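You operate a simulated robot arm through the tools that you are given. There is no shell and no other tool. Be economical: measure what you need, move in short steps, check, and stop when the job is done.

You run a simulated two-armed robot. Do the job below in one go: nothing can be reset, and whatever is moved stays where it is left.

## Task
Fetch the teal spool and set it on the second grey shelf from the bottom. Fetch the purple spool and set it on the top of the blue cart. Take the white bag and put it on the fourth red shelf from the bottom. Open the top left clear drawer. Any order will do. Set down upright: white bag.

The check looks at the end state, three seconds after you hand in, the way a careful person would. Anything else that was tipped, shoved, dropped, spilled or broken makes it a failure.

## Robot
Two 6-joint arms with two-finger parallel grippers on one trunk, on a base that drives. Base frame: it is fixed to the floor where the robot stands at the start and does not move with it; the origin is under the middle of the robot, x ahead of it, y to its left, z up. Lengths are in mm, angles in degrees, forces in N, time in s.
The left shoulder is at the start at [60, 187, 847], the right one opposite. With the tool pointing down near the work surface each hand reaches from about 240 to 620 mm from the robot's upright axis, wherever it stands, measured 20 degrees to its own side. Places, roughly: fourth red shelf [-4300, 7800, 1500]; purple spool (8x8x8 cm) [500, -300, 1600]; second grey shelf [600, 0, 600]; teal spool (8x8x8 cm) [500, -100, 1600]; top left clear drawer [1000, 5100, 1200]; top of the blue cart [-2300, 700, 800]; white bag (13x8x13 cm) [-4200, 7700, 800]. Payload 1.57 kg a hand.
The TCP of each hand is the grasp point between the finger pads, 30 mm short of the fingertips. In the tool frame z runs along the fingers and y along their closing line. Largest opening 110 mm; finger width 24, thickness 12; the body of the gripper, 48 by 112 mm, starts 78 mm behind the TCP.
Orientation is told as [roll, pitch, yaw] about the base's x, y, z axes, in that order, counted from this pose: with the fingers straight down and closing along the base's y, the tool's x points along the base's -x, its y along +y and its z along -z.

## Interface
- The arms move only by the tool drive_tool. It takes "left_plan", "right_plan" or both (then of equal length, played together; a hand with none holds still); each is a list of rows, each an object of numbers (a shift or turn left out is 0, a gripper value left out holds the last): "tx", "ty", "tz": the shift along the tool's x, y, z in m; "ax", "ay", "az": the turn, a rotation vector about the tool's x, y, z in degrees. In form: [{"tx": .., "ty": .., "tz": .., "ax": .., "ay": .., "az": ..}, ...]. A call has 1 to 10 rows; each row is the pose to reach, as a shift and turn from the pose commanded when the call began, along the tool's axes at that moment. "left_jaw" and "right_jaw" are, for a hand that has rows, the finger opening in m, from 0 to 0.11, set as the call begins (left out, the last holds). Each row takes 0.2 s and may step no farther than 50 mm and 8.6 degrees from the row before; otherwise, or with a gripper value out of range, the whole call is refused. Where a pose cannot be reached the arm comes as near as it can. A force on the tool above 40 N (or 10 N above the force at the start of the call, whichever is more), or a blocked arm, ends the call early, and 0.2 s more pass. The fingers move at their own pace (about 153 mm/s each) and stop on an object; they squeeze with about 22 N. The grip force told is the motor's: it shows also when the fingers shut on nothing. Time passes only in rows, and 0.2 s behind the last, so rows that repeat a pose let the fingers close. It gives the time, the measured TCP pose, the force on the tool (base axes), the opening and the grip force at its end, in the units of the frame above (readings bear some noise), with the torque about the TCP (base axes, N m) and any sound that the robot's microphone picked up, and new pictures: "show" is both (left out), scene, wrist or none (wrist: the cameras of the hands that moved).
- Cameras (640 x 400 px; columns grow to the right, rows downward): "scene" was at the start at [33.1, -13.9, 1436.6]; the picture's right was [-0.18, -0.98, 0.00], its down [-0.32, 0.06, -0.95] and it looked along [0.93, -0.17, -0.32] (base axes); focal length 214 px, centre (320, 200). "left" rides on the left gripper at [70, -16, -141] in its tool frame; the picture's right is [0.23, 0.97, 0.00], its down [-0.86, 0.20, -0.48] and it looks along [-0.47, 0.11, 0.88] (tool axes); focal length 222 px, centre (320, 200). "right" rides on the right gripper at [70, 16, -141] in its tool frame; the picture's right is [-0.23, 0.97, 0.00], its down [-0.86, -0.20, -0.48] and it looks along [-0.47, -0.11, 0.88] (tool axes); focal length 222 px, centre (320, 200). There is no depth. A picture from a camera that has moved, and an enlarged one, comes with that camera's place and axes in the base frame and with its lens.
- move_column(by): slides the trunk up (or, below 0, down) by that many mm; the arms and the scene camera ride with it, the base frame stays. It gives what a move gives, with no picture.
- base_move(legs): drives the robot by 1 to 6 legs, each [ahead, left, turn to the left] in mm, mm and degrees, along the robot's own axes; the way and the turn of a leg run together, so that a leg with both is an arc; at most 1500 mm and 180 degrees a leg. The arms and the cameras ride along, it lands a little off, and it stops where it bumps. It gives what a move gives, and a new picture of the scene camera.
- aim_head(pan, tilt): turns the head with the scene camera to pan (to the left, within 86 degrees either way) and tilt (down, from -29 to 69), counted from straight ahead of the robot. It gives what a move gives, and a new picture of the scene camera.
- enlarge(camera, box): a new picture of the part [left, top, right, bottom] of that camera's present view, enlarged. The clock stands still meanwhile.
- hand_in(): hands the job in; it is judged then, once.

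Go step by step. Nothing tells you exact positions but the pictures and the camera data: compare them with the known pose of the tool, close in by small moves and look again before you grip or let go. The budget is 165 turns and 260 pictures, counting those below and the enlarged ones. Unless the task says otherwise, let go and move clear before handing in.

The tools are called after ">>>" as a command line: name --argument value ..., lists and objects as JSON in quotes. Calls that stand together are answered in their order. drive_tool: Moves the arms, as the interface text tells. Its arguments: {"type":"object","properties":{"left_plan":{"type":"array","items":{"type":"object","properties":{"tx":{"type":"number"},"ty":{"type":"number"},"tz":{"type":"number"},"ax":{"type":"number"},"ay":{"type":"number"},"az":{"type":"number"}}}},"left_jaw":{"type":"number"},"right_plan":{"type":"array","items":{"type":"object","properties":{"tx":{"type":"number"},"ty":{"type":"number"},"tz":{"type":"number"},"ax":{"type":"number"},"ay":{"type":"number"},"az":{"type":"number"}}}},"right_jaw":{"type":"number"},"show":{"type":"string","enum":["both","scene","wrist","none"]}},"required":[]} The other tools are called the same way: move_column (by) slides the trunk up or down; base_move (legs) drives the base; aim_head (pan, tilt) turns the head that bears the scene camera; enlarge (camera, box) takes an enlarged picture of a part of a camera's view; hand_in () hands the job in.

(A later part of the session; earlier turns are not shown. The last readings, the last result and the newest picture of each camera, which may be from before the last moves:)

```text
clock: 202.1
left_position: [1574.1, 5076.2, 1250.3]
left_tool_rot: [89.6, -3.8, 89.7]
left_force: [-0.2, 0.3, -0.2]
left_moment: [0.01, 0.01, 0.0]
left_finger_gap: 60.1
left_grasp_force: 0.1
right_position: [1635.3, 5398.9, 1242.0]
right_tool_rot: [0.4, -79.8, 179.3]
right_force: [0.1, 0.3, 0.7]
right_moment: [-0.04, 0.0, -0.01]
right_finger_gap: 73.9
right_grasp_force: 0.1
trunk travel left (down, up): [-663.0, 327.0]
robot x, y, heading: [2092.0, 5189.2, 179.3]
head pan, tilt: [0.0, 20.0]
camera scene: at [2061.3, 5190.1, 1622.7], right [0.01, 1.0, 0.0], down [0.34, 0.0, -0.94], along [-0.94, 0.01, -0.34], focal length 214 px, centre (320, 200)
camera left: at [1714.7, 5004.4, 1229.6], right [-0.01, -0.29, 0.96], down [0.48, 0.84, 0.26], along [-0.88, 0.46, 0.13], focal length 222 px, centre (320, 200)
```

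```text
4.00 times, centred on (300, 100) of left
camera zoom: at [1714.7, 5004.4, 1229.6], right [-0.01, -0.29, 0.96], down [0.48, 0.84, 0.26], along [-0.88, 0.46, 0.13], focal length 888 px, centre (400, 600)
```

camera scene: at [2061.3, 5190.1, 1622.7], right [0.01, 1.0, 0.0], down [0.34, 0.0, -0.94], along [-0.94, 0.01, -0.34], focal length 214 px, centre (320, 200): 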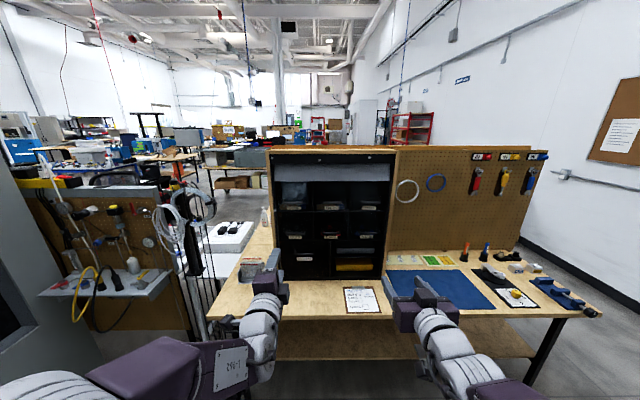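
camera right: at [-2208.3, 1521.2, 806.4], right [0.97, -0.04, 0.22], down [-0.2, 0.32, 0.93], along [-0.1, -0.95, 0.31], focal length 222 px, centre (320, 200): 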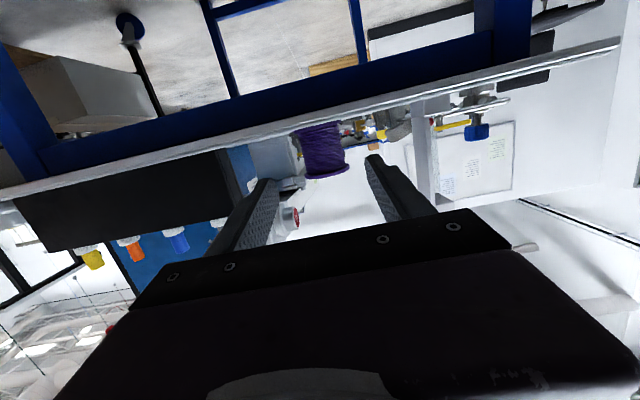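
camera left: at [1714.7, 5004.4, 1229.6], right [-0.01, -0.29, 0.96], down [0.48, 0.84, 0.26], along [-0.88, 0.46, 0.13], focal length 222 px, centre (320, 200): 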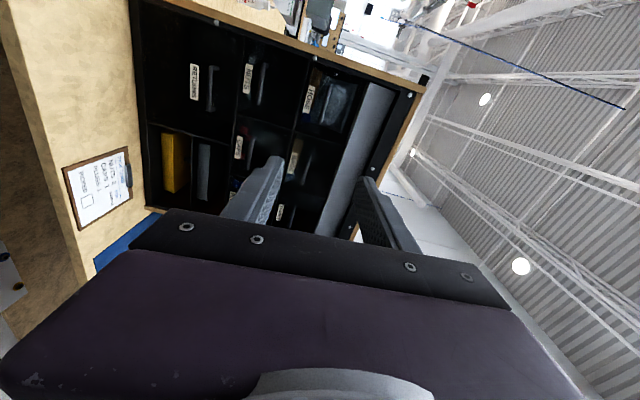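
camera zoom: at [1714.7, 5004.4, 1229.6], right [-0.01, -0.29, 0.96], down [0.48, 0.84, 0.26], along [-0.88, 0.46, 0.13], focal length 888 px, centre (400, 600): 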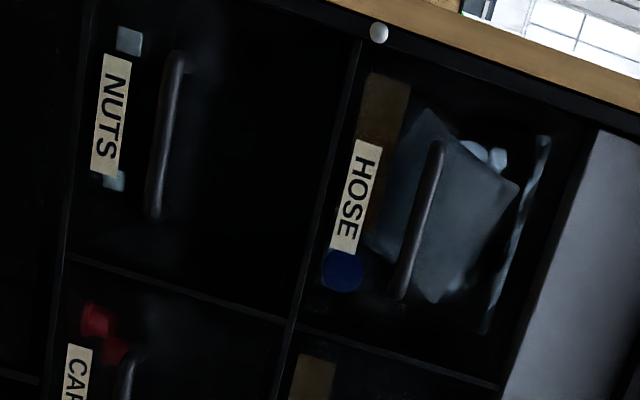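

Triangulated handle: ≈ [1085, 5064, 1256]. I finish the roll, align height and side, then drive closer.

>>> drive_tool --left_plan '[{"az": 4, "ty": 0.006, "tx": 0.012}, {"az": 4, "ty": 0.006, "tx": 0.012}]' --left_jaw 0.05 --show "none"

>>> base_move --legs '[[330, 0, 0.6]]'

>>> drive_tool --left_plan '[{"tz": 0}]' --show "wrist"

>>> enlarge --camera "scene" --box '[215, 150, 375, 250]'

```text
clock: 202.7
left_position: [1572.5, 5063.4, 1255.3]
left_tool_rot: [89.6, 0.0, 89.7]
left_force: [-1.1, -0.2, 0.4]
left_moment: [-0.02, -0.02, 0.02]
left_finger_gap: 50.0
left_grasp_force: 0.0
right_position: [1635.8, 5397.7, 1243.2]
right_tool_rot: [0.5, -79.9, 179.2]
right_force: [0.9, 0.0, 0.5]
right_moment: [0.0, -0.02, -0.01]
right_finger_gap: 73.7
right_grasp_force: 0.1
trunk travel left (down, up): [-663.0, 327.0]
robot x, y, heading: [2093.5, 5186.4, 179.6]
head pan, tilt: [0.0, 20.0]
```

```text
clock: 204.9
left_position: [1242.1, 5060.1, 1254.3]
left_tool_rot: [89.5, 0.0, 90.2]
left_force: [-0.4, 0.2, -0.8]
left_moment: [0.0, -0.02, -0.03]
left_finger_gap: 50.1
left_grasp_force: 0.2
right_position: [1302.0, 5396.9, 1242.1]
right_tool_rot: [0.4, -79.9, 179.9]
right_force: [0.5, -0.1, -0.7]
right_moment: [0.0, -0.01, 0.02]
right_finger_gap: 73.9
right_grasp_force: 0.1
trunk travel left (down, up): [-663.0, 327.0]
robot x, y, heading: [1763.0, 5188.3, 179.9]
head pan, tilt: [0.0, 20.0]
camera scene: at [1728.9, 5191.5, 1622.7], right [0.0, 1.0, 0.0], down [0.34, 0.0, -0.94], along [-0.94, 0.0, -0.34], focal length 214 px, centre (320, 200)
```

scene: 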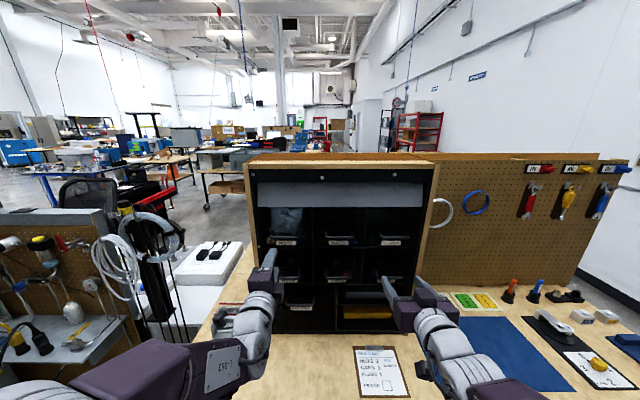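

```text
clock: 205.3
left_position: [1241.6, 5059.5, 1255.2]
left_tool_rot: [89.6, -0.1, 90.2]
left_force: [0.6, -0.6, 0.3]
left_moment: [0.03, -0.02, -0.02]
left_finger_gap: 49.9
left_grasp_force: 0.0
right_position: [1302.7, 5395.9, 1243.6]
right_tool_rot: [0.3, -79.9, 179.8]
right_force: [0.5, 1.1, -0.2]
right_moment: [0.0, -0.02, 0.0]
right_finger_gap: 74.2
right_grasp_force: 0.2
trunk travel left (down, up): [-663.0, 327.0]
robot x, y, heading: [1762.6, 5187.4, 180.0]
head pan, tilt: [0.0, 20.0]
camera left: at [1383.8, 4989.2, 1239.2], right [-0.01, -0.23, 0.97], down [0.47, 0.86, 0.2], along [-0.88, 0.46, 0.1], focal length 222 px, centre (320, 200)
```

left: 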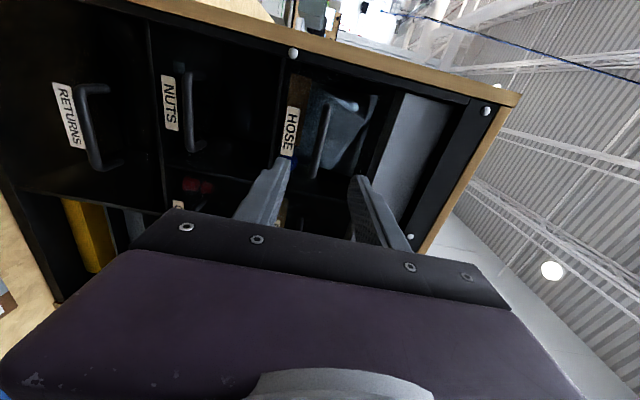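

```text
4.00 times, centred on (295, 200) of scene
camera zoom: at [1729.6, 5191.5, 1622.7], right [0.0, 1.0, 0.0], down [0.34, 0.0, -0.94], along [-0.94, 0.0, -0.34], focal length 858 px, centre (420, 200)
```

zoom: 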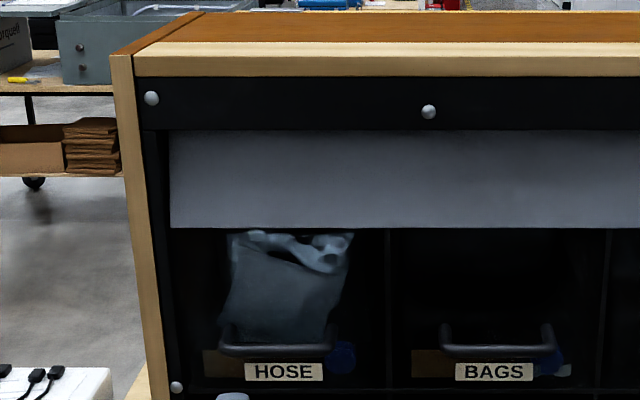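

The handle refines to ≈ [1098, 5064, 1258], with the hand well aligned. I advance so that the bar sits between the finger pads.

>>> drive_tool --left_plan '[{"tz": 0.045, "ty": 0.002}, {"tz": 0.085, "ty": 0.002}, {"tz": 0.085, "ty": 0.002}]' --show "wrist"

>>> enlarge --camera "scene" --box '[215, 180, 375, 280]'

>>> enlarge --camera "left" --box '[220, 80, 428, 210]'

```text
clock: 206.1
left_position: [1158.0, 5059.5, 1255.9]
left_tool_rot: [89.5, 0.0, 90.2]
left_force: [0.3, 0.9, -0.2]
left_moment: [-0.02, 0.02, 0.0]
left_finger_gap: 50.0
left_grasp_force: 0.0
right_position: [1301.3, 5394.9, 1242.4]
right_tool_rot: [0.4, -79.9, 179.9]
right_force: [-0.7, -0.1, -0.3]
right_moment: [0.03, -0.05, 0.04]
right_finger_gap: 74.0
right_grasp_force: 0.1
trunk travel left (down, up): [-663.0, 327.0]
robot x, y, heading: [1761.4, 5186.6, 179.9]
head pan, tilt: [0.0, 20.0]
camera left: at [1299.6, 4989.3, 1239.8], right [-0.01, -0.23, 0.97], down [0.47, 0.86, 0.2], along [-0.88, 0.46, 0.1], focal length 222 px, centre (320, 200)
```

left: 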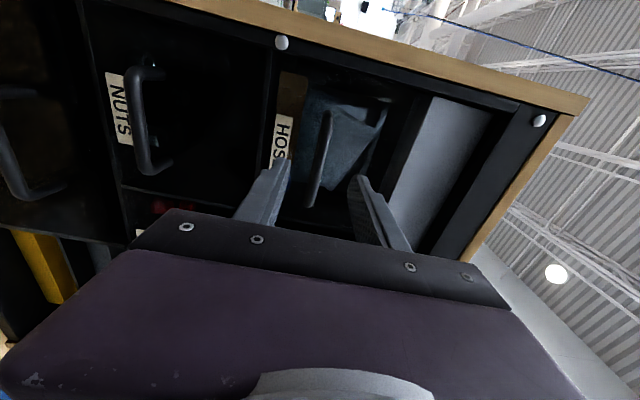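

```text
4.00 times, centred on (295, 230) of scene
camera zoom: at [1729.8, 5191.4, 1622.7], right [0.0, 1.0, 0.0], down [0.34, 0.0, -0.94], along [-0.94, 0.0, -0.34], focal length 858 px, centre (420, 80)
```

zoom: 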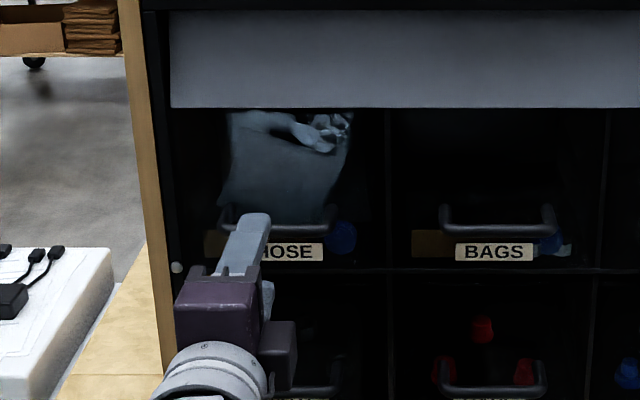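

```text
3.08 times, centred on (324, 145) of left
camera zoom: at [1299.6, 4989.3, 1239.8], right [-0.01, -0.23, 0.97], down [0.47, 0.86, 0.2], along [-0.88, 0.46, 0.1], focal length 684 px, centre (308, 369)
```

zoom: 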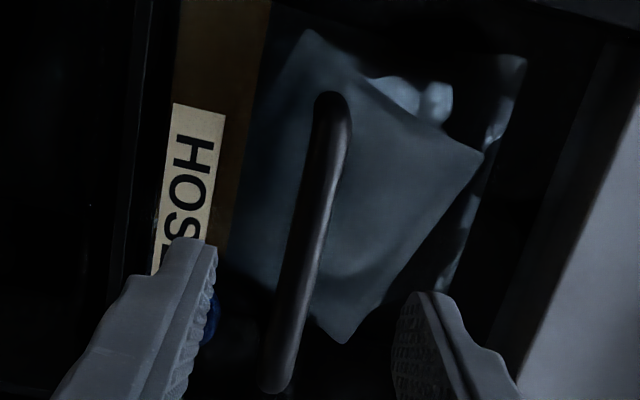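

>>> drive_tool --left_plan '[{"tz": 0.025, "tx": -0.004}, {"tz": 0.045, "tx": -0.004}, {"tz": 0.045, "tx": -0.004}]' --show "wrist"

>>> enlarge --camera "scene" --box '[215, 180, 375, 280]'

>>> enlarge --camera "left" --box '[220, 80, 428, 210]'

```text
clock: 206.9
left_position: [1111.9, 5063.3, 1256.3]
left_tool_rot: [89.6, 0.0, 90.3]
left_force: [-0.1, 0.0, -0.1]
left_moment: [0.01, 0.01, 0.0]
left_finger_gap: 50.0
left_grasp_force: 0.1
right_position: [1302.2, 5396.4, 1242.4]
right_tool_rot: [0.5, -79.8, 179.9]
right_force: [0.4, 0.4, -1.0]
right_moment: [0.02, -0.02, 0.0]
right_finger_gap: 74.0
right_grasp_force: 0.2
trunk travel left (down, up): [-663.0, 327.0]
robot x, y, heading: [1757.8, 5188.9, 180.1]
head pan, tilt: [0.0, 20.0]
camera left: at [1253.0, 4993.4, 1240.4], right [-0.01, -0.23, 0.97], down [0.47, 0.86, 0.2], along [-0.88, 0.46, 0.1], focal length 222 px, centre (320, 200)
```

left: 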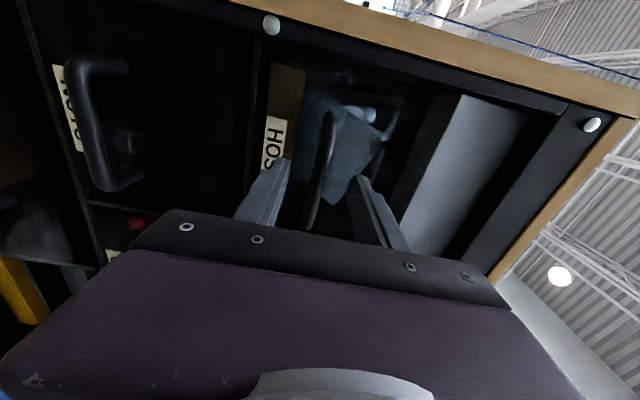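

```text
4.00 times, centred on (295, 230) of scene
camera zoom: at [1728.8, 5191.5, 1622.7], right [0.0, 1.0, 0.0], down [0.34, 0.0, -0.94], along [-0.94, 0.0, -0.34], focal length 858 px, centre (420, 80)
```

zoom: 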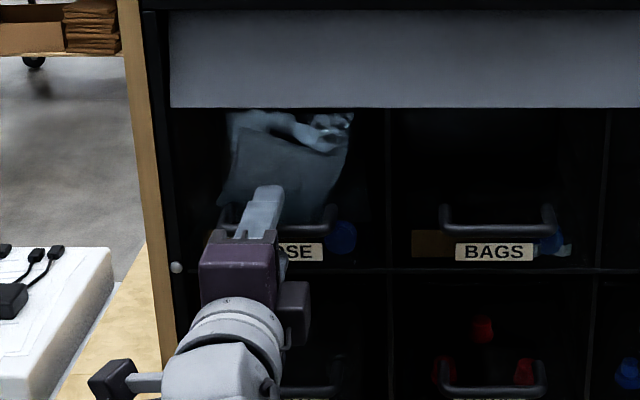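

```text
3.08 times, centred on (324, 145) of left
camera zoom: at [1253.0, 4993.4, 1240.4], right [-0.01, -0.23, 0.97], down [0.47, 0.86, 0.2], along [-0.88, 0.46, 0.1], focal length 684 px, centre (308, 369)
```

zoom: 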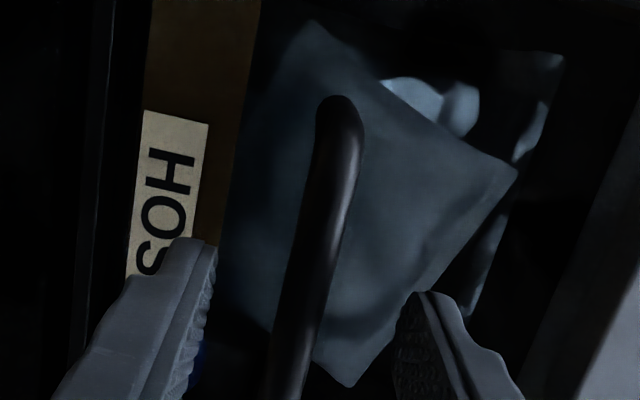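

>>> drive_tool --left_plan '[{"tz": 0.008}, {"tz": 0.015}, {"tz": 0.015}]' --show "none"

>>> drive_tool --left_plan '[{"tz": 0}, {"tz": 0}, {"tz": 0}]' --left_jaw 0.0 --show "wrist"

```text
clock: 207.7
left_position: [1094.7, 5063.6, 1256.6]
left_tool_rot: [89.6, -0.1, 90.2]
left_force: [0.2, -0.2, -0.3]
left_moment: [0.02, 0.02, 0.0]
left_finger_gap: 50.1
left_grasp_force: 0.1
right_position: [1300.3, 5395.7, 1242.4]
right_tool_rot: [0.5, -79.8, 180.0]
right_force: [-0.4, 0.2, 0.4]
right_moment: [-0.02, -0.01, -0.01]
right_finger_gap: 74.1
right_grasp_force: 0.1
trunk travel left (down, up): [-663.0, 327.0]
robot x, y, heading: [1761.5, 5185.8, 179.8]
head pan, tilt: [0.0, 20.0]
```

```text
clock: 208.5
left_position: [1094.0, 5062.6, 1254.2]
left_tool_rot: [89.3, 0.0, 90.2]
left_force: [6.8, 1.0, -12.7]
left_moment: [0.01, -0.09, 0.16]
left_finger_gap: 11.6
left_grasp_force: 28.6
right_position: [1301.2, 5395.4, 1242.6]
right_tool_rot: [0.4, -79.9, 179.8]
right_force: [-0.1, -0.3, 0.0]
right_moment: [-0.01, 0.0, 0.0]
right_finger_gap: 74.1
right_grasp_force: 0.0
trunk travel left (down, up): [-663.0, 327.0]
robot x, y, heading: [1763.1, 5185.5, 179.9]
head pan, tilt: [0.0, 20.0]
camera left: at [1236.5, 4992.6, 1239.0], right [-0.01, -0.23, 0.97], down [0.47, 0.86, 0.2], along [-0.88, 0.46, 0.1], focal length 222 px, centre (320, 200)
```

left: 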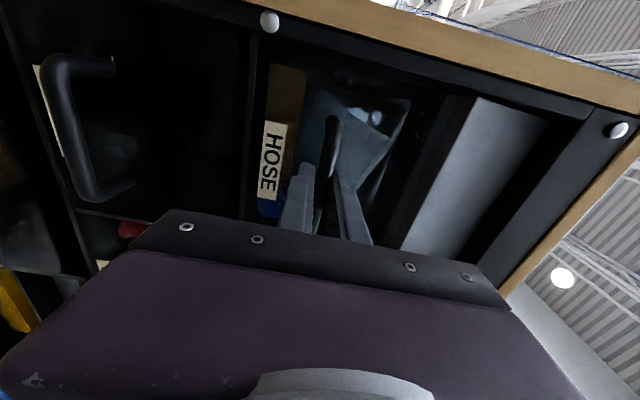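

The bar is gripped (11.6 mm). I ease the height offset and pull the drawer straight out.

>>> drive_tool --left_plan '[{"ty": -0.003}, {"ty": -0.003, "tz": -0.01}, {"ty": -0.003, "tz": -0.03}, {"ty": -0.003, "tz": -0.05}, {"ty": -0.003, "tz": -0.07}, {"ty": -0.003, "tz": -0.07}]' --show "both"

>>> enlarge --camera "scene" --box '[215, 180, 375, 280]'

```text
clock: 209.9
left_position: [1168.5, 5061.9, 1254.8]
left_tool_rot: [89.7, 0.1, 90.3]
left_force: [0.1, -1.5, 10.3]
left_moment: [0.02, 0.06, 0.33]
left_finger_gap: 11.4
left_grasp_force: 28.9
right_position: [1302.8, 5396.2, 1243.6]
right_tool_rot: [0.2, -79.9, 179.9]
right_force: [-0.2, 0.5, 0.7]
right_moment: [0.0, -0.01, 0.05]
right_finger_gap: 73.8
right_grasp_force: 0.0
trunk travel left (down, up): [-663.0, 327.0]
robot x, y, heading: [1761.6, 5186.0, 180.2]
head pan, tilt: [0.0, 20.0]
camera scene: at [1730.1, 5191.2, 1622.8], right [0.0, 1.0, 0.0], down [0.34, 0.0, -0.94], along [-0.94, 0.0, -0.34], focal length 214 px, centre (320, 200)
camera left: at [1309.7, 4992.7, 1237.6], right [0.0, -0.23, 0.97], down [0.47, 0.86, 0.2], along [-0.88, 0.46, 0.11], focal length 222 px, centre (320, 200)
```

scene: 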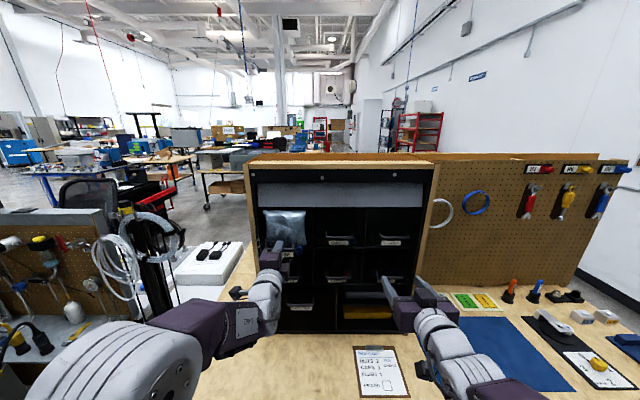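
left: 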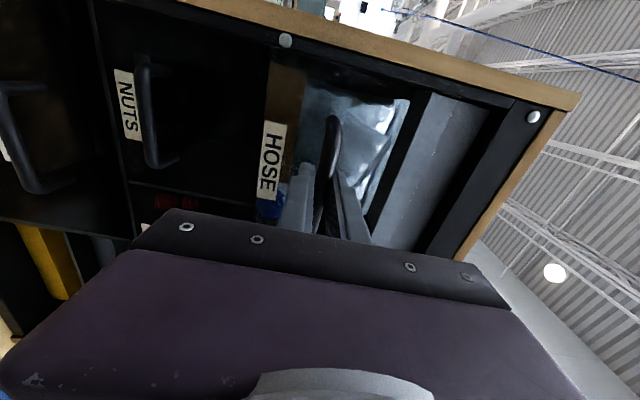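

```text
4.00 times, centred on (295, 230) of scene
camera zoom: at [1730.1, 5191.2, 1622.8], right [0.0, 1.0, 0.0], down [0.34, 0.0, -0.94], along [-0.94, 0.0, -0.34], focal length 858 px, centre (420, 80)
```

zoom: 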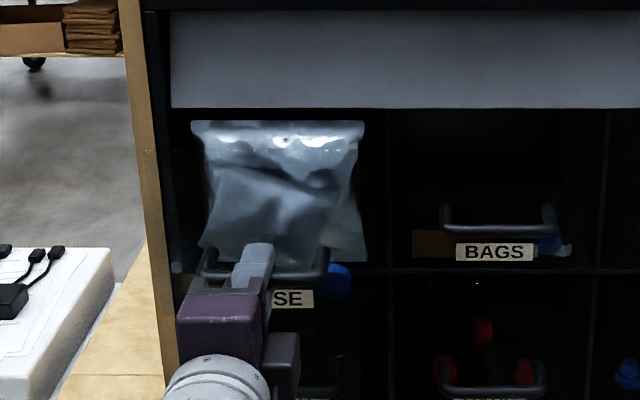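

The drawer slides out well. I pull another 80 mm.

>>> drive_tool --left_plan '[{"ty": 0.0015}, {"ty": 0.0015, "tz": -0.02}, {"ty": 0.0015, "tz": -0.04}, {"ty": 0.0015, "tz": -0.06}, {"ty": 0.0015, "tz": -0.08}, {"ty": 0.0015, "tz": -0.08}]' --show "wrist"

>>> enlarge --camera "scene" --box '[215, 180, 375, 280]'

```text
clock: 211.3
left_position: [1249.6, 5063.2, 1253.6]
left_tool_rot: [89.4, -0.1, 90.2]
left_force: [0.4, -3.6, -2.3]
left_moment: [0.01, -0.02, 0.39]
left_finger_gap: 11.5
left_grasp_force: 28.8
right_position: [1300.9, 5395.6, 1242.6]
right_tool_rot: [0.2, -79.9, -179.8]
right_force: [0.4, -0.1, 0.3]
right_moment: [0.01, 0.03, 0.0]
right_finger_gap: 74.1
right_grasp_force: 0.1
trunk travel left (down, up): [-663.0, 327.0]
robot x, y, heading: [1761.4, 5189.8, 180.0]
head pan, tilt: [0.0, 20.0]
camera left: at [1391.3, 4992.4, 1238.6], right [-0.01, -0.23, 0.97], down [0.47, 0.86, 0.2], along [-0.88, 0.46, 0.1], focal length 222 px, centre (320, 200)
```

left: 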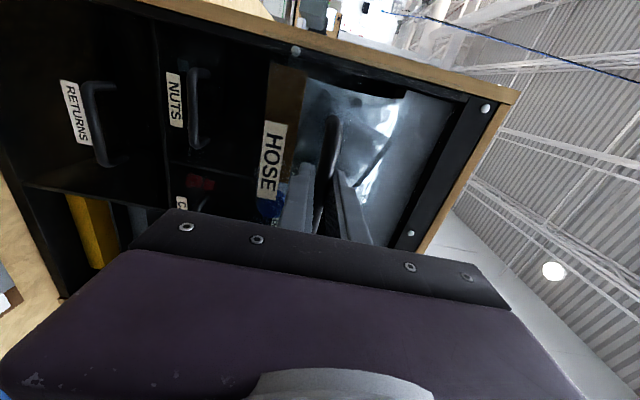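

```text
4.00 times, centred on (295, 230) of scene
camera zoom: at [1727.6, 5190.0, 1622.5], right [0.0, 1.0, 0.0], down [0.34, 0.0, -0.94], along [-0.94, 0.0, -0.34], focal length 858 px, centre (420, 80)
```

zoom: 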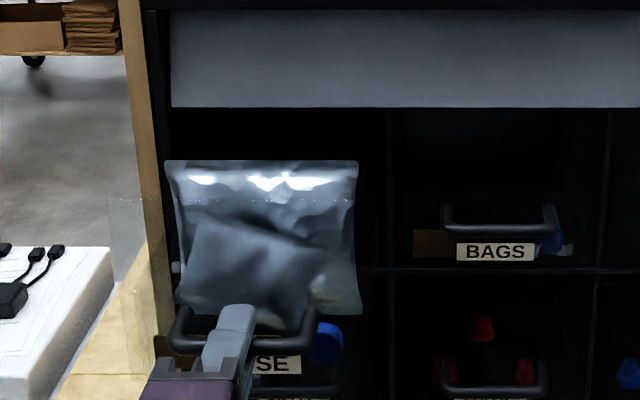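

>>> drive_tool --left_plan '[{"tz": -0.01}, {"tz": -0.02}, {"tz": -0.03}, {"tz": -0.03}]' --show "none"

>>> enlarge --camera "scene" --box '[195, 180, 387, 300]'

```text
clock: 212.3
left_position: [1276.7, 5062.8, 1254.7]
left_tool_rot: [89.3, 0.0, 90.2]
left_force: [0.3, -2.3, -9.5]
left_moment: [0.04, -0.02, 0.0]
left_finger_gap: 11.4
left_grasp_force: 29.0
right_position: [1300.4, 5395.0, 1242.1]
right_tool_rot: [0.2, -79.9, -179.9]
right_force: [0.1, 0.2, -0.1]
right_moment: [0.0, 0.0, -0.02]
right_finger_gap: 73.7
right_grasp_force: 0.1
trunk travel left (down, up): [-663.0, 327.0]
robot x, y, heading: [1757.5, 5190.9, 179.8]
head pan, tilt: [0.0, 20.0]
```

```text
3.33 times, centred on (291, 240) of scene
camera zoom: at [1727.0, 5190.4, 1622.6], right [0.0, 1.0, 0.0], down [0.34, 0.0, -0.94], along [-0.94, 0.0, -0.34], focal length 715 px, centre (417, 67)
```

zoom: 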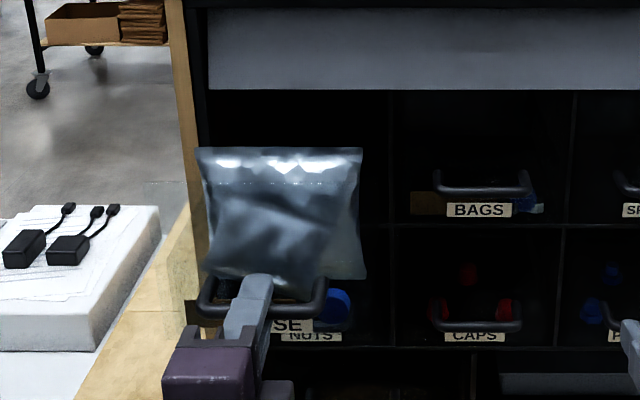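

The drawer is about 180 mm open. I release the bar and back off straight.

>>> drive_tool --left_plan '[{"tz": 0}, {"tz": 0}]' --left_jaw 0.05 --show "none"

>>> drive_tool --left_plan '[{"tz": -0.03}, {"tz": -0.06}]' --show "none"

>>> base_move --legs '[[-330, 0, 0]]'

>>> enlarge --camera "scene" --box '[235, 140, 427, 260]'

```text
clock: 212.9
left_position: [1274.8, 5063.6, 1255.9]
left_tool_rot: [89.6, 0.0, 90.2]
left_force: [0.3, 1.1, 0.4]
left_moment: [0.0, -0.02, 0.03]
left_finger_gap: 50.2
left_grasp_force: 0.1
right_position: [1301.7, 5395.7, 1242.7]
right_tool_rot: [0.3, -79.9, 179.9]
right_force: [0.5, 1.0, -0.8]
right_moment: [0.0, 0.02, -0.01]
right_finger_gap: 74.1
right_grasp_force: 0.1
trunk travel left (down, up): [-663.0, 327.0]
robot x, y, heading: [1762.9, 5187.2, 180.0]
head pan, tilt: [0.0, 20.0]
```

```text
clock: 213.5
left_position: [1308.4, 5070.8, 1281.3]
left_tool_rot: [89.6, 0.0, 90.2]
left_force: [0.1, 0.0, -0.6]
left_moment: [-0.02, -0.02, -0.02]
left_finger_gap: 50.4
left_grasp_force: 0.0
left hand out of reach, approached as far as the arm can: row 1, 2
right_position: [1301.4, 5396.0, 1243.1]
right_tool_rot: [0.4, -79.9, 180.1]
right_force: [0.2, -0.7, 0.0]
right_moment: [-0.04, -0.02, -0.01]
right_finger_gap: 73.7
right_grasp_force: 0.1
trunk travel left (down, up): [-663.0, 327.0]
robot x, y, heading: [1756.7, 5190.0, 180.0]
head pan, tilt: [0.0, 20.0]
```

```text
clock: 215.7
left_position: [1638.4, 5069.7, 1279.0]
left_tool_rot: [89.5, 0.0, 90.6]
left_force: [-0.3, 0.7, -0.2]
left_moment: [0.0, 0.03, 0.03]
left_finger_gap: 50.2
left_grasp_force: 0.1
right_position: [1628.6, 5394.5, 1242.6]
right_tool_rot: [0.4, -80.0, -180.0]
right_force: [-0.2, -0.6, -0.6]
right_moment: [0.02, 0.01, -0.03]
right_finger_gap: 74.1
right_grasp_force: 0.0
trunk travel left (down, up): [-663.0, 327.0]
robot x, y, heading: [2091.6, 5187.6, -179.7]
head pan, tilt: [0.0, 20.0]
camera scene: at [2057.3, 5191.8, 1622.6], right [0.0, 1.0, 0.0], down [0.34, 0.0, -0.94], along [-0.94, 0.0, -0.34], focal length 214 px, centre (320, 200)
```

scene: 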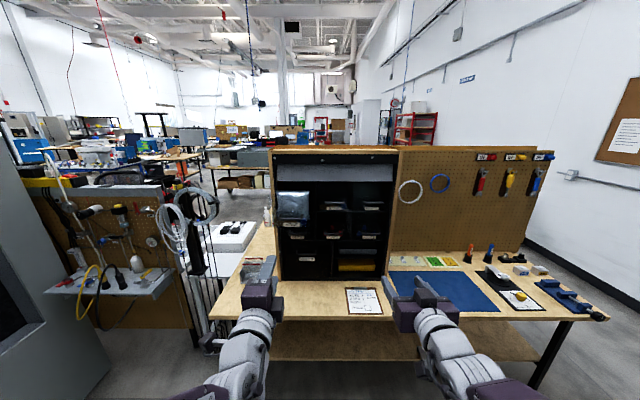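

```text
3.33 times, centred on (331, 200) of scene
camera zoom: at [2057.3, 5191.8, 1622.6], right [0.0, 1.0, 0.0], down [0.34, 0.0, -0.94], along [-0.94, 0.0, -0.34], focal length 715 px, centre (283, 200)
```

zoom: 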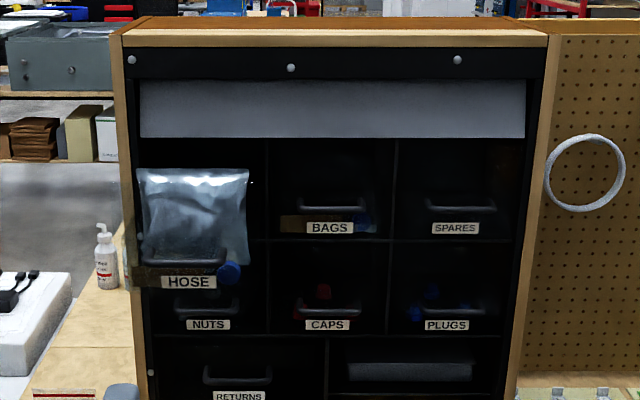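

The HOSE drawer is open and level. Next the bag: I drive back west along the aisle to the red rack.

>>> base_move --legs '[[0, -950, -0.3], [0, -950, 0], [1500, 0, 0], [900, 280, 0], [1400, 0, 0], [1400, 0, 0]]'

```text
clock: 249.8
left_position: [-3483.0, 7017.1, 1279.4]
left_tool_rot: [89.5, 0.0, 88.0]
left_force: [0.6, 0.5, -1.5]
left_moment: [-0.02, -0.02, -0.03]
left_finger_gap: 50.0
left_grasp_force: 0.2
right_position: [-3477.5, 7342.8, 1243.0]
right_tool_rot: [0.4, -79.8, 177.8]
right_force: [-0.3, -0.3, -0.3]
right_moment: [-0.01, 0.01, -0.04]
right_finger_gap: 74.2
right_grasp_force: 0.2
trunk travel left (down, up): [-663.0, 327.0]
robot x, y, heading: [-3026.4, 7115.8, 177.4]
head pan, tilt: [0.0, 20.0]
camera scene: at [-3059.0, 7121.4, 1622.7], right [0.04, 1.0, 0.0], down [0.34, -0.01, -0.94], along [-0.94, 0.04, -0.34], focal length 214 px, centre (320, 200)
```

scene: 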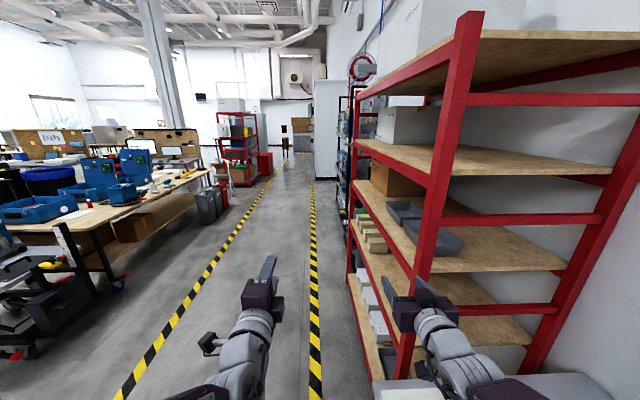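

I'm near the rack's end. I move away from it, go further along, and turn to face it.

>>> base_move --legs '[[0, 350, 2.3], [1250, 0, 0], [0, 0, -90]]'

>>> aim_head --pan 0 --tilt 35

```text
clock: 261.9
left_position: [-4417.4, 7228.6, 1279.3]
left_tool_rot: [89.6, 0.1, 0.2]
left_force: [-0.3, 0.1, 0.6]
left_moment: [0.0, -0.01, -0.02]
left_finger_gap: 50.0
left_grasp_force: 0.0
right_position: [-4091.3, 7236.1, 1242.0]
right_tool_rot: [0.4, -79.9, 89.9]
right_force: [0.4, 0.2, -0.3]
right_moment: [-0.03, 0.0, 0.03]
right_finger_gap: 74.1
right_grasp_force: 0.2
trunk travel left (down, up): [-663.0, 327.0]
robot x, y, heading: [-4303.6, 6776.3, 89.8]
head pan, tilt: [0.0, 20.0]
camera scene: at [-4298.2, 6813.3, 1622.7], right [1.0, 0.0, 0.0], down [0.0, -0.34, -0.94], along [0.0, 0.94, -0.34], focal length 214 px, centre (320, 200)
```

scene: 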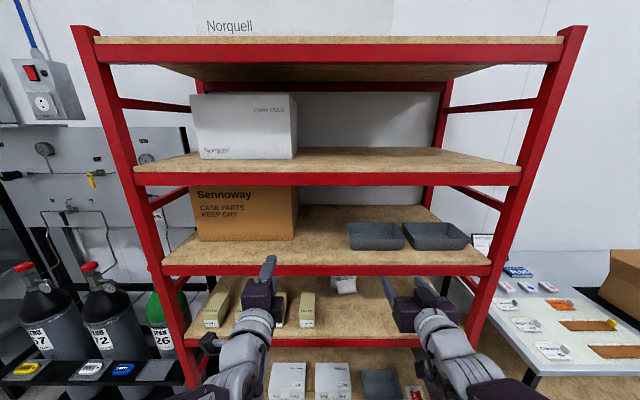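

```text
clock: 262.6
left_position: [-4415.6, 7229.1, 1279.1]
left_tool_rot: [89.6, 0.0, 0.2]
left_force: [0.2, -0.6, 0.3]
left_moment: [-0.04, -0.05, -0.03]
left_finger_gap: 50.0
left_grasp_force: 0.1
right_position: [-4091.4, 7235.7, 1242.5]
right_tool_rot: [0.4, -80.0, 89.7]
right_force: [0.2, 0.4, 0.6]
right_moment: [0.02, -0.01, 0.0]
right_finger_gap: 73.8
right_grasp_force: 0.1
trunk travel left (down, up): [-663.0, 327.0]
robot x, y, heading: [-4299.3, 6777.9, 89.7]
head pan, tilt: [0.0, 35.0]
camera scene: at [-4298.2, 6808.3, 1598.9], right [1.0, 0.0, 0.0], down [0.0, -0.57, -0.82], along [0.0, 0.82, -0.57], focal length 214 px, centre (320, 200)
```

scene: 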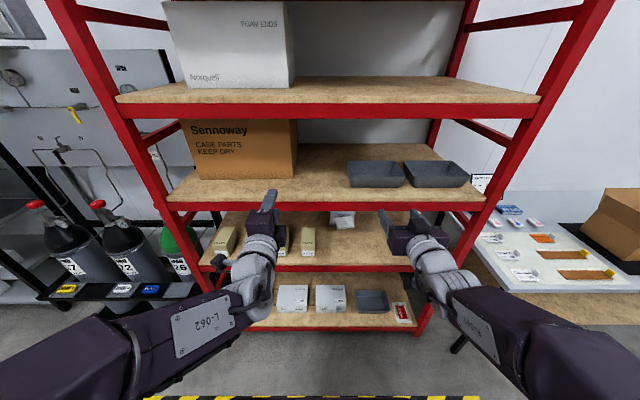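

>>> enlarge --camera "scene" --box '[200, 180, 440, 330]'

```text
2.67 times, centred on (320, 255) of scene
camera zoom: at [-4298.2, 6808.3, 1598.9], right [1.0, 0.0, 0.0], down [0.0, -0.57, -0.82], along [0.0, 0.82, -0.57], focal length 572 px, centre (320, 53)
```

zoom: 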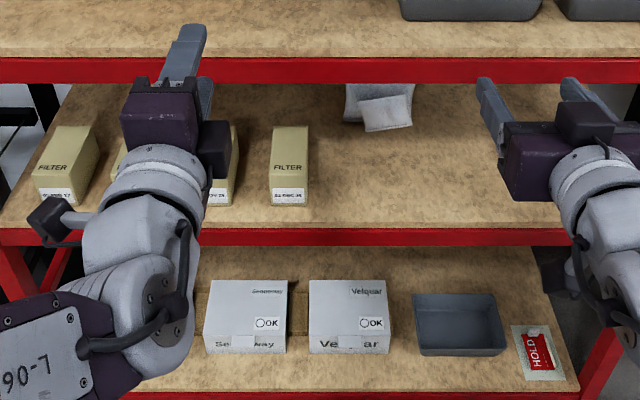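

>>> move_column --by -400

>>> aim_head --pan 0 --tilt 25

>>> enlarge --camera "scene" --box '[220, 120, 460, 270]'

```text
clock: 266.4
left_position: [-4415.8, 7229.3, 880.7]
left_tool_rot: [89.5, 0.0, 0.2]
left_force: [0.6, 0.5, -0.4]
left_moment: [-0.01, -0.01, 0.02]
left_finger_gap: 49.8
left_grasp_force: 0.0
right_position: [-4090.2, 7235.7, 842.8]
right_tool_rot: [0.3, -80.0, 89.9]
right_force: [-0.3, 0.0, 0.1]
right_moment: [-0.02, -0.02, 0.0]
right_finger_gap: 74.1
right_grasp_force: 0.1
trunk travel left (down, up): [-263.0, 727.0]
robot x, y, heading: [-4295.0, 6776.5, 89.8]
head pan, tilt: [0.0, 35.0]
```

```text
clock: 267.2
left_position: [-4414.8, 7227.8, 879.3]
left_tool_rot: [89.5, 0.0, 0.2]
left_force: [0.0, -0.6, -0.6]
left_moment: [-0.02, 0.01, 0.01]
left_finger_gap: 50.0
left_grasp_force: 0.0
right_position: [-4091.9, 7236.6, 842.5]
right_tool_rot: [0.4, -79.9, 89.8]
right_force: [0.5, 1.2, 0.5]
right_moment: [0.0, -0.02, 0.03]
right_finger_gap: 73.9
right_grasp_force: 0.1
trunk travel left (down, up): [-263.0, 727.0]
robot x, y, heading: [-4299.4, 6774.2, 89.9]
head pan, tilt: [0.0, 25.0]
camera scene: at [-4298.2, 6812.3, 1214.5], right [1.0, 0.0, 0.0], down [0.0, -0.42, -0.91], along [0.0, 0.91, -0.42], focal length 214 px, centre (320, 200)
```

scene: 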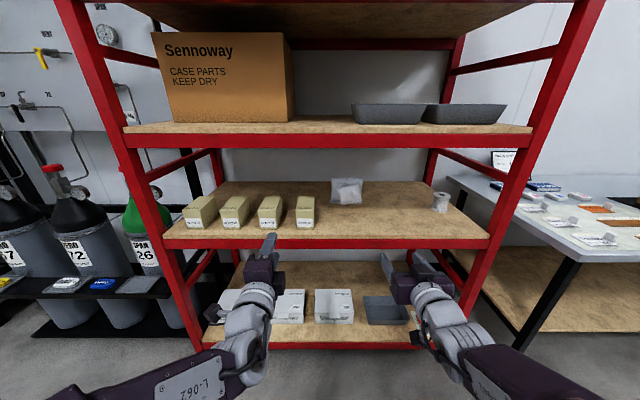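

```text
2.67 times, centred on (340, 195) of scene
camera zoom: at [-4298.2, 6812.3, 1214.5], right [1.0, 0.0, 0.0], down [0.0, -0.42, -0.91], along [0.0, 0.91, -0.42], focal length 572 px, centre (267, 213)
```

zoom: 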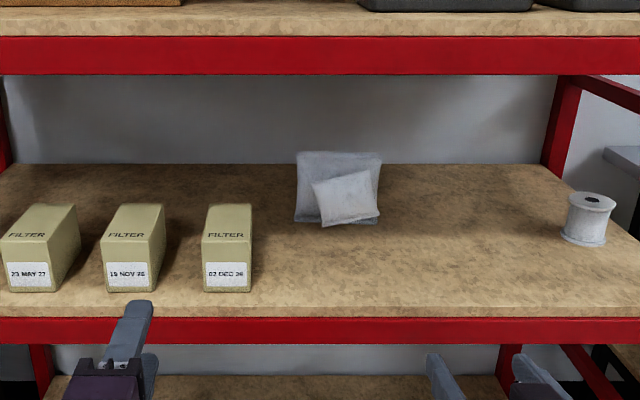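

>>> enlarge --camera "scene" --box '[318, 170, 382, 210]'

```text
10.00 times, centred on (350, 190) of scene
camera zoom: at [-4298.2, 6812.3, 1214.5], right [1.0, 0.0, 0.0], down [0.0, -0.42, -0.91], along [0.0, 0.91, -0.42], focal length 2145 px, centre (20, 300)
```

zoom: 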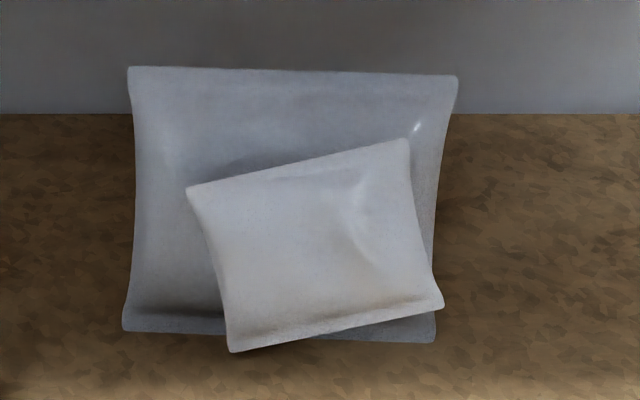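

The bag is a stand-up pouch at about (-4181, 7690) on shelf 2 (z≈798): 13 wide, 8 deep. It must be gripped across its depth, so I'll stand parallel to the rack (heading 180°) and reach in sideways with the right hand pointing along -x.

>>> drive_tool --right_plan '[{"ay": 7.5}, {"ay": 15}, {"ay": 15}]' --right_jaw 0.11 --show "none"

>>> base_move --legs '[[0, 0, 90], [-510, 0, 0.2]]'

>>> aim_head --pan -60 --tilt 30

```text
clock: 268.0
left_position: [-4416.2, 7228.4, 879.6]
left_tool_rot: [89.5, 0.0, 0.2]
left_force: [-0.2, -0.3, -0.6]
left_moment: [-0.02, 0.03, -0.01]
left_finger_gap: 50.0
left_grasp_force: 0.2
right_position: [-4096.5, 7241.4, 837.6]
right_tool_rot: [1.8, -66.4, 89.9]
right_force: [0.0, -0.1, -0.8]
right_moment: [0.03, 0.04, -0.02]
right_finger_gap: 109.8
right_grasp_force: 0.1
right hand out of reach, approached as far as the arm can: row 1, 2, 3
trunk travel left (down, up): [-263.0, 727.0]
robot x, y, heading: [-4300.3, 6778.2, 89.7]
head pan, tilt: [0.0, 25.0]
```

```text
clock: 274.8
left_position: [-4240.8, 6660.2, 880.2]
left_tool_rot: [89.6, 0.0, 90.2]
left_force: [0.1, 0.7, -0.5]
left_moment: [0.0, 0.02, 0.01]
left_finger_gap: 50.1
left_grasp_force: 0.0
right_position: [-4254.7, 6978.3, 837.6]
right_tool_rot: [1.9, -66.5, 180.0]
right_force: [0.4, -0.3, -0.8]
right_moment: [0.01, 0.01, 0.03]
right_finger_gap: 110.0
right_grasp_force: 0.1
trunk travel left (down, up): [-263.0, 727.0]
robot x, y, heading: [-3788.8, 6776.7, 179.7]
head pan, tilt: [0.0, 25.0]
camera scene: at [-3820.4, 6778.8, 1214.6], right [0.0, 1.0, 0.0], down [0.42, 0.0, -0.91], along [-0.91, 0.0, -0.42], focal length 214 px, centre (320, 200)
```

scene: 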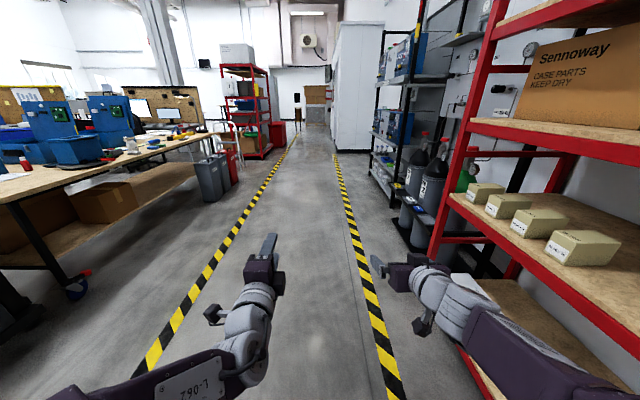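

```text
clock: 276.1
left_position: [-4242.5, 6659.6, 879.8]
left_tool_rot: [89.5, 0.0, 90.2]
left_force: [-0.2, -0.6, -0.4]
left_moment: [-0.03, 0.0, -0.02]
left_finger_gap: 50.3
left_grasp_force: 0.0
right_position: [-4255.6, 6978.2, 835.5]
right_tool_rot: [2.0, -66.5, 179.8]
right_force: [0.5, 0.4, -0.4]
right_moment: [0.01, -0.02, 0.0]
right_finger_gap: 110.0
right_grasp_force: 0.2
trunk travel left (down, up): [-263.0, 727.0]
robot x, y, heading: [-3787.9, 6776.8, 179.8]
head pan, tilt: [-60.0, 30.0]
camera scene: at [-3773.9, 6857.0, 1206.6], right [0.87, 0.5, 0.0], down [0.25, -0.43, -0.87], along [-0.43, 0.75, -0.5], focal length 214 px, centre (320, 200)
```

scene: 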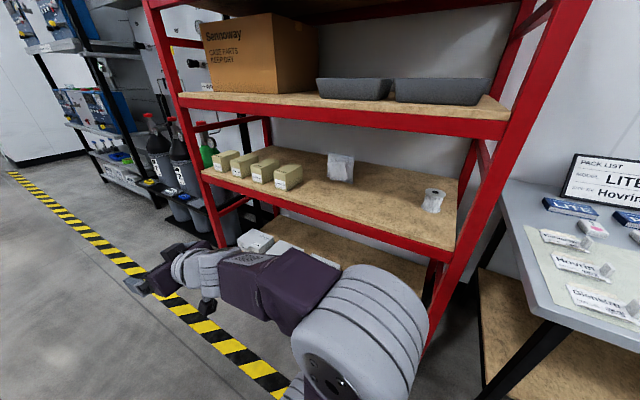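

>>> enlarge --camera "scene" --box '[180, 110, 500, 310]'

>>> enlarge --camera "scene" --box '[308, 142, 372, 182]'

```text
2.00 times, centred on (340, 210) of scene
camera zoom: at [-3773.9, 6857.0, 1206.6], right [0.87, 0.5, 0.0], down [0.25, -0.43, -0.87], along [-0.43, 0.75, -0.5], focal length 429 px, centre (280, 180)
```

zoom: 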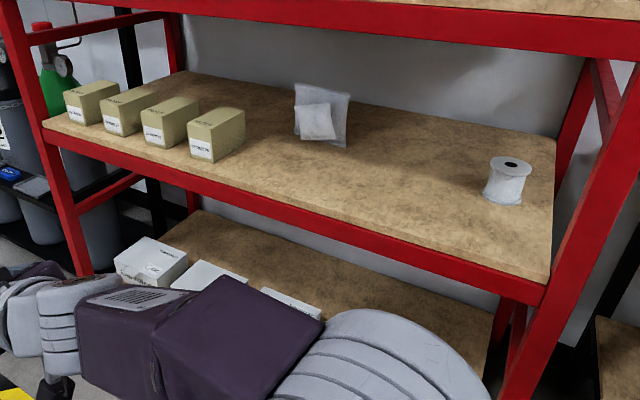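

```text
10.00 times, centred on (340, 162) of scene
camera zoom: at [-3773.9, 6857.0, 1206.6], right [0.87, 0.5, 0.0], down [0.25, -0.43, -0.87], along [-0.43, 0.75, -0.5], focal length 2145 px, centre (120, 580)
```

zoom: 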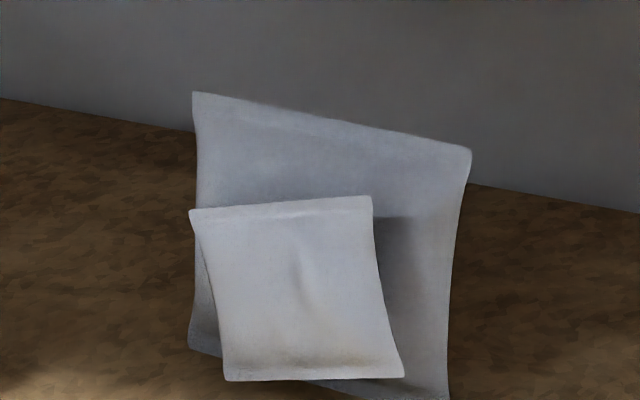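

Cross-checking puts shelf 2 at z≈762, its front edge at y≈7469, and the bag at ≈ (-4171, 7755). I stretch the right arm sideways while still outside the rack, then look with the wrist camera.

>>> drive_tool --right_plan '[{"ty": -0.043, "tx": 0.002, "tz": -0.012}, {"ty": -0.086, "tx": 0.004, "tz": -0.024}, {"ty": -0.129, "tx": 0.007, "tz": -0.037}, {"ty": -0.172, "tx": 0.009, "tz": -0.049}, {"ty": -0.215, "tx": 0.011, "tz": -0.061}, {"ty": -0.258, "tx": 0.014, "tz": -0.074}, {"ty": -0.3, "tx": 0.016, "tz": -0.086}, {"ty": -0.3, "tx": 0.016, "tz": -0.086}]'

```text
clock: 277.9
left_position: [-4241.2, 6658.8, 880.0]
left_tool_rot: [89.6, -0.1, 90.2]
left_force: [-0.2, 0.8, -0.5]
left_moment: [0.02, -0.02, 0.07]
left_finger_gap: 50.1
left_grasp_force: 0.1
right_position: [-4176.5, 7282.0, 855.3]
right_tool_rot: [1.8, -66.6, 179.8]
right_force: [0.0, 0.5, -0.4]
right_moment: [-0.03, -0.01, 0.03]
right_finger_gap: 109.6
right_grasp_force: 0.1
trunk travel left (down, up): [-263.0, 727.0]
robot x, y, heading: [-3789.3, 6780.1, 179.9]
head pan, tilt: [-60.0, 30.0]
camera scene: at [-3773.8, 6856.9, 1206.6], right [0.87, 0.5, 0.0], down [0.25, -0.43, -0.87], along [-0.43, 0.75, -0.5], focal length 214 px, centre (320, 200)
camera right: at [-4017.4, 7270.9, 846.2], right [-0.06, -0.97, 0.22], down [0.09, 0.21, 0.97], along [-0.99, 0.08, 0.08], focal length 222 px, centre (320, 200)
```

scene: 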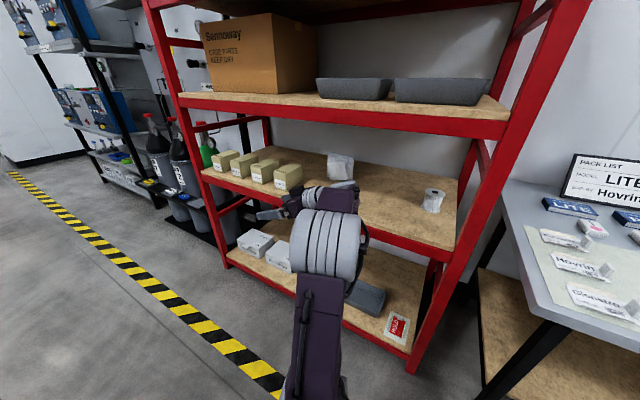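
right: 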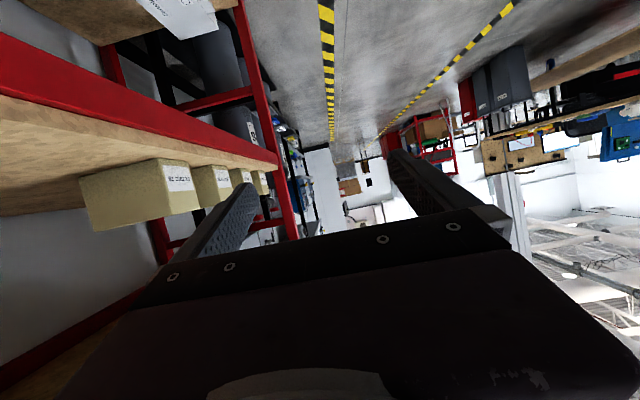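

The arm geometry works. The back finger must pass behind the bag, so I first pull the hand back in x, then move the base sideways toward the rack.

>>> drive_tool --right_plan '[{"tz": -0.038, "tx": 0.0165}, {"tz": -0.077, "tx": 0.033}, {"tz": -0.115, "tx": 0.05}, {"tz": -0.115, "tx": 0.05}]' --show "none"

>>> base_move --legs '[[0, -200, 0]]'

>>> enlarge --camera "right" --box '[0, 0, 640, 400]'

```text
clock: 278.9
left_position: [-4242.9, 6658.9, 879.8]
left_tool_rot: [89.4, 0.0, 90.2]
left_force: [-0.6, 0.6, 0.3]
left_moment: [-0.03, 0.0, 0.0]
left_finger_gap: 50.0
left_grasp_force: 0.1
right_position: [-4053.9, 7284.2, 852.1]
right_tool_rot: [1.8, -66.6, 179.9]
right_force: [0.3, 0.6, -0.2]
right_moment: [0.0, -0.02, 0.0]
right_finger_gap: 109.9
right_grasp_force: 0.0
trunk travel left (down, up): [-263.0, 727.0]
robot x, y, heading: [-3789.7, 6779.9, 179.8]
head pan, tilt: [-60.0, 30.0]
```

```text
clock: 280.5
left_position: [-4240.6, 6860.2, 879.4]
left_tool_rot: [89.6, 0.2, 90.3]
left_force: [1.2, -0.1, -0.7]
left_moment: [0.03, -0.01, 0.0]
left_finger_gap: 50.2
left_grasp_force: 0.0
right_position: [-4054.9, 7485.3, 851.7]
right_tool_rot: [2.0, -66.5, 180.0]
right_force: [0.3, -0.5, -0.3]
right_moment: [0.01, 0.04, 0.0]
right_finger_gap: 110.2
right_grasp_force: 0.1
trunk travel left (down, up): [-263.0, 727.0]
robot x, y, heading: [-3793.1, 6979.7, -180.1]
head pan, tilt: [-60.0, 30.0]
camera scene: at [-3773.8, 7059.0, 1206.5], right [0.87, 0.5, 0.0], down [0.25, -0.43, -0.87], along [-0.43, 0.75, -0.5], focal length 214 px, centre (320, 200)
```

scene: 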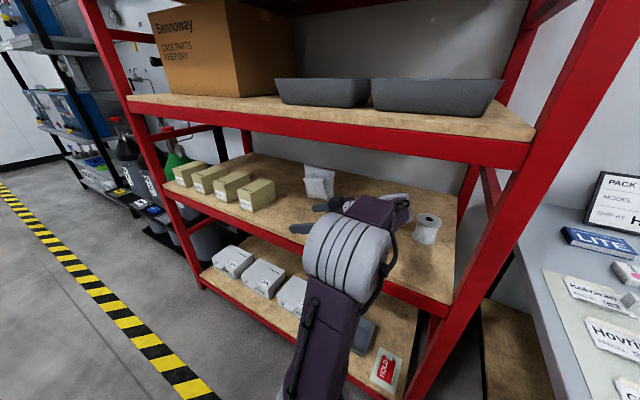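

```text
1.00 times, centred on (320, 200) of right (not enlarged: the box is as wide or as high as the picture)
camera zoom: at [-3896.3, 7473.5, 843.4], right [-0.06, -0.97, 0.22], down [0.09, 0.22, 0.97], along [-0.99, 0.08, 0.08], focal length 222 px, centre (320, 200)
```

zoom: 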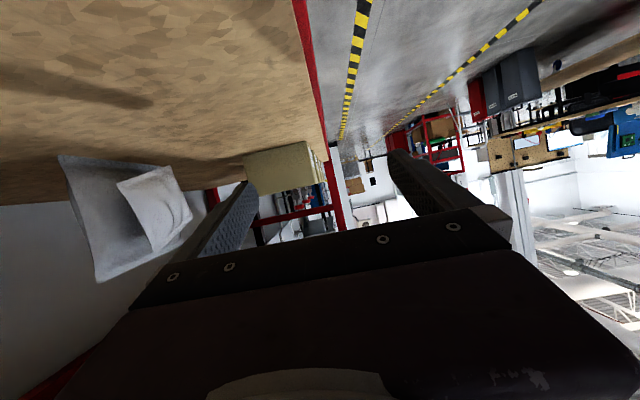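

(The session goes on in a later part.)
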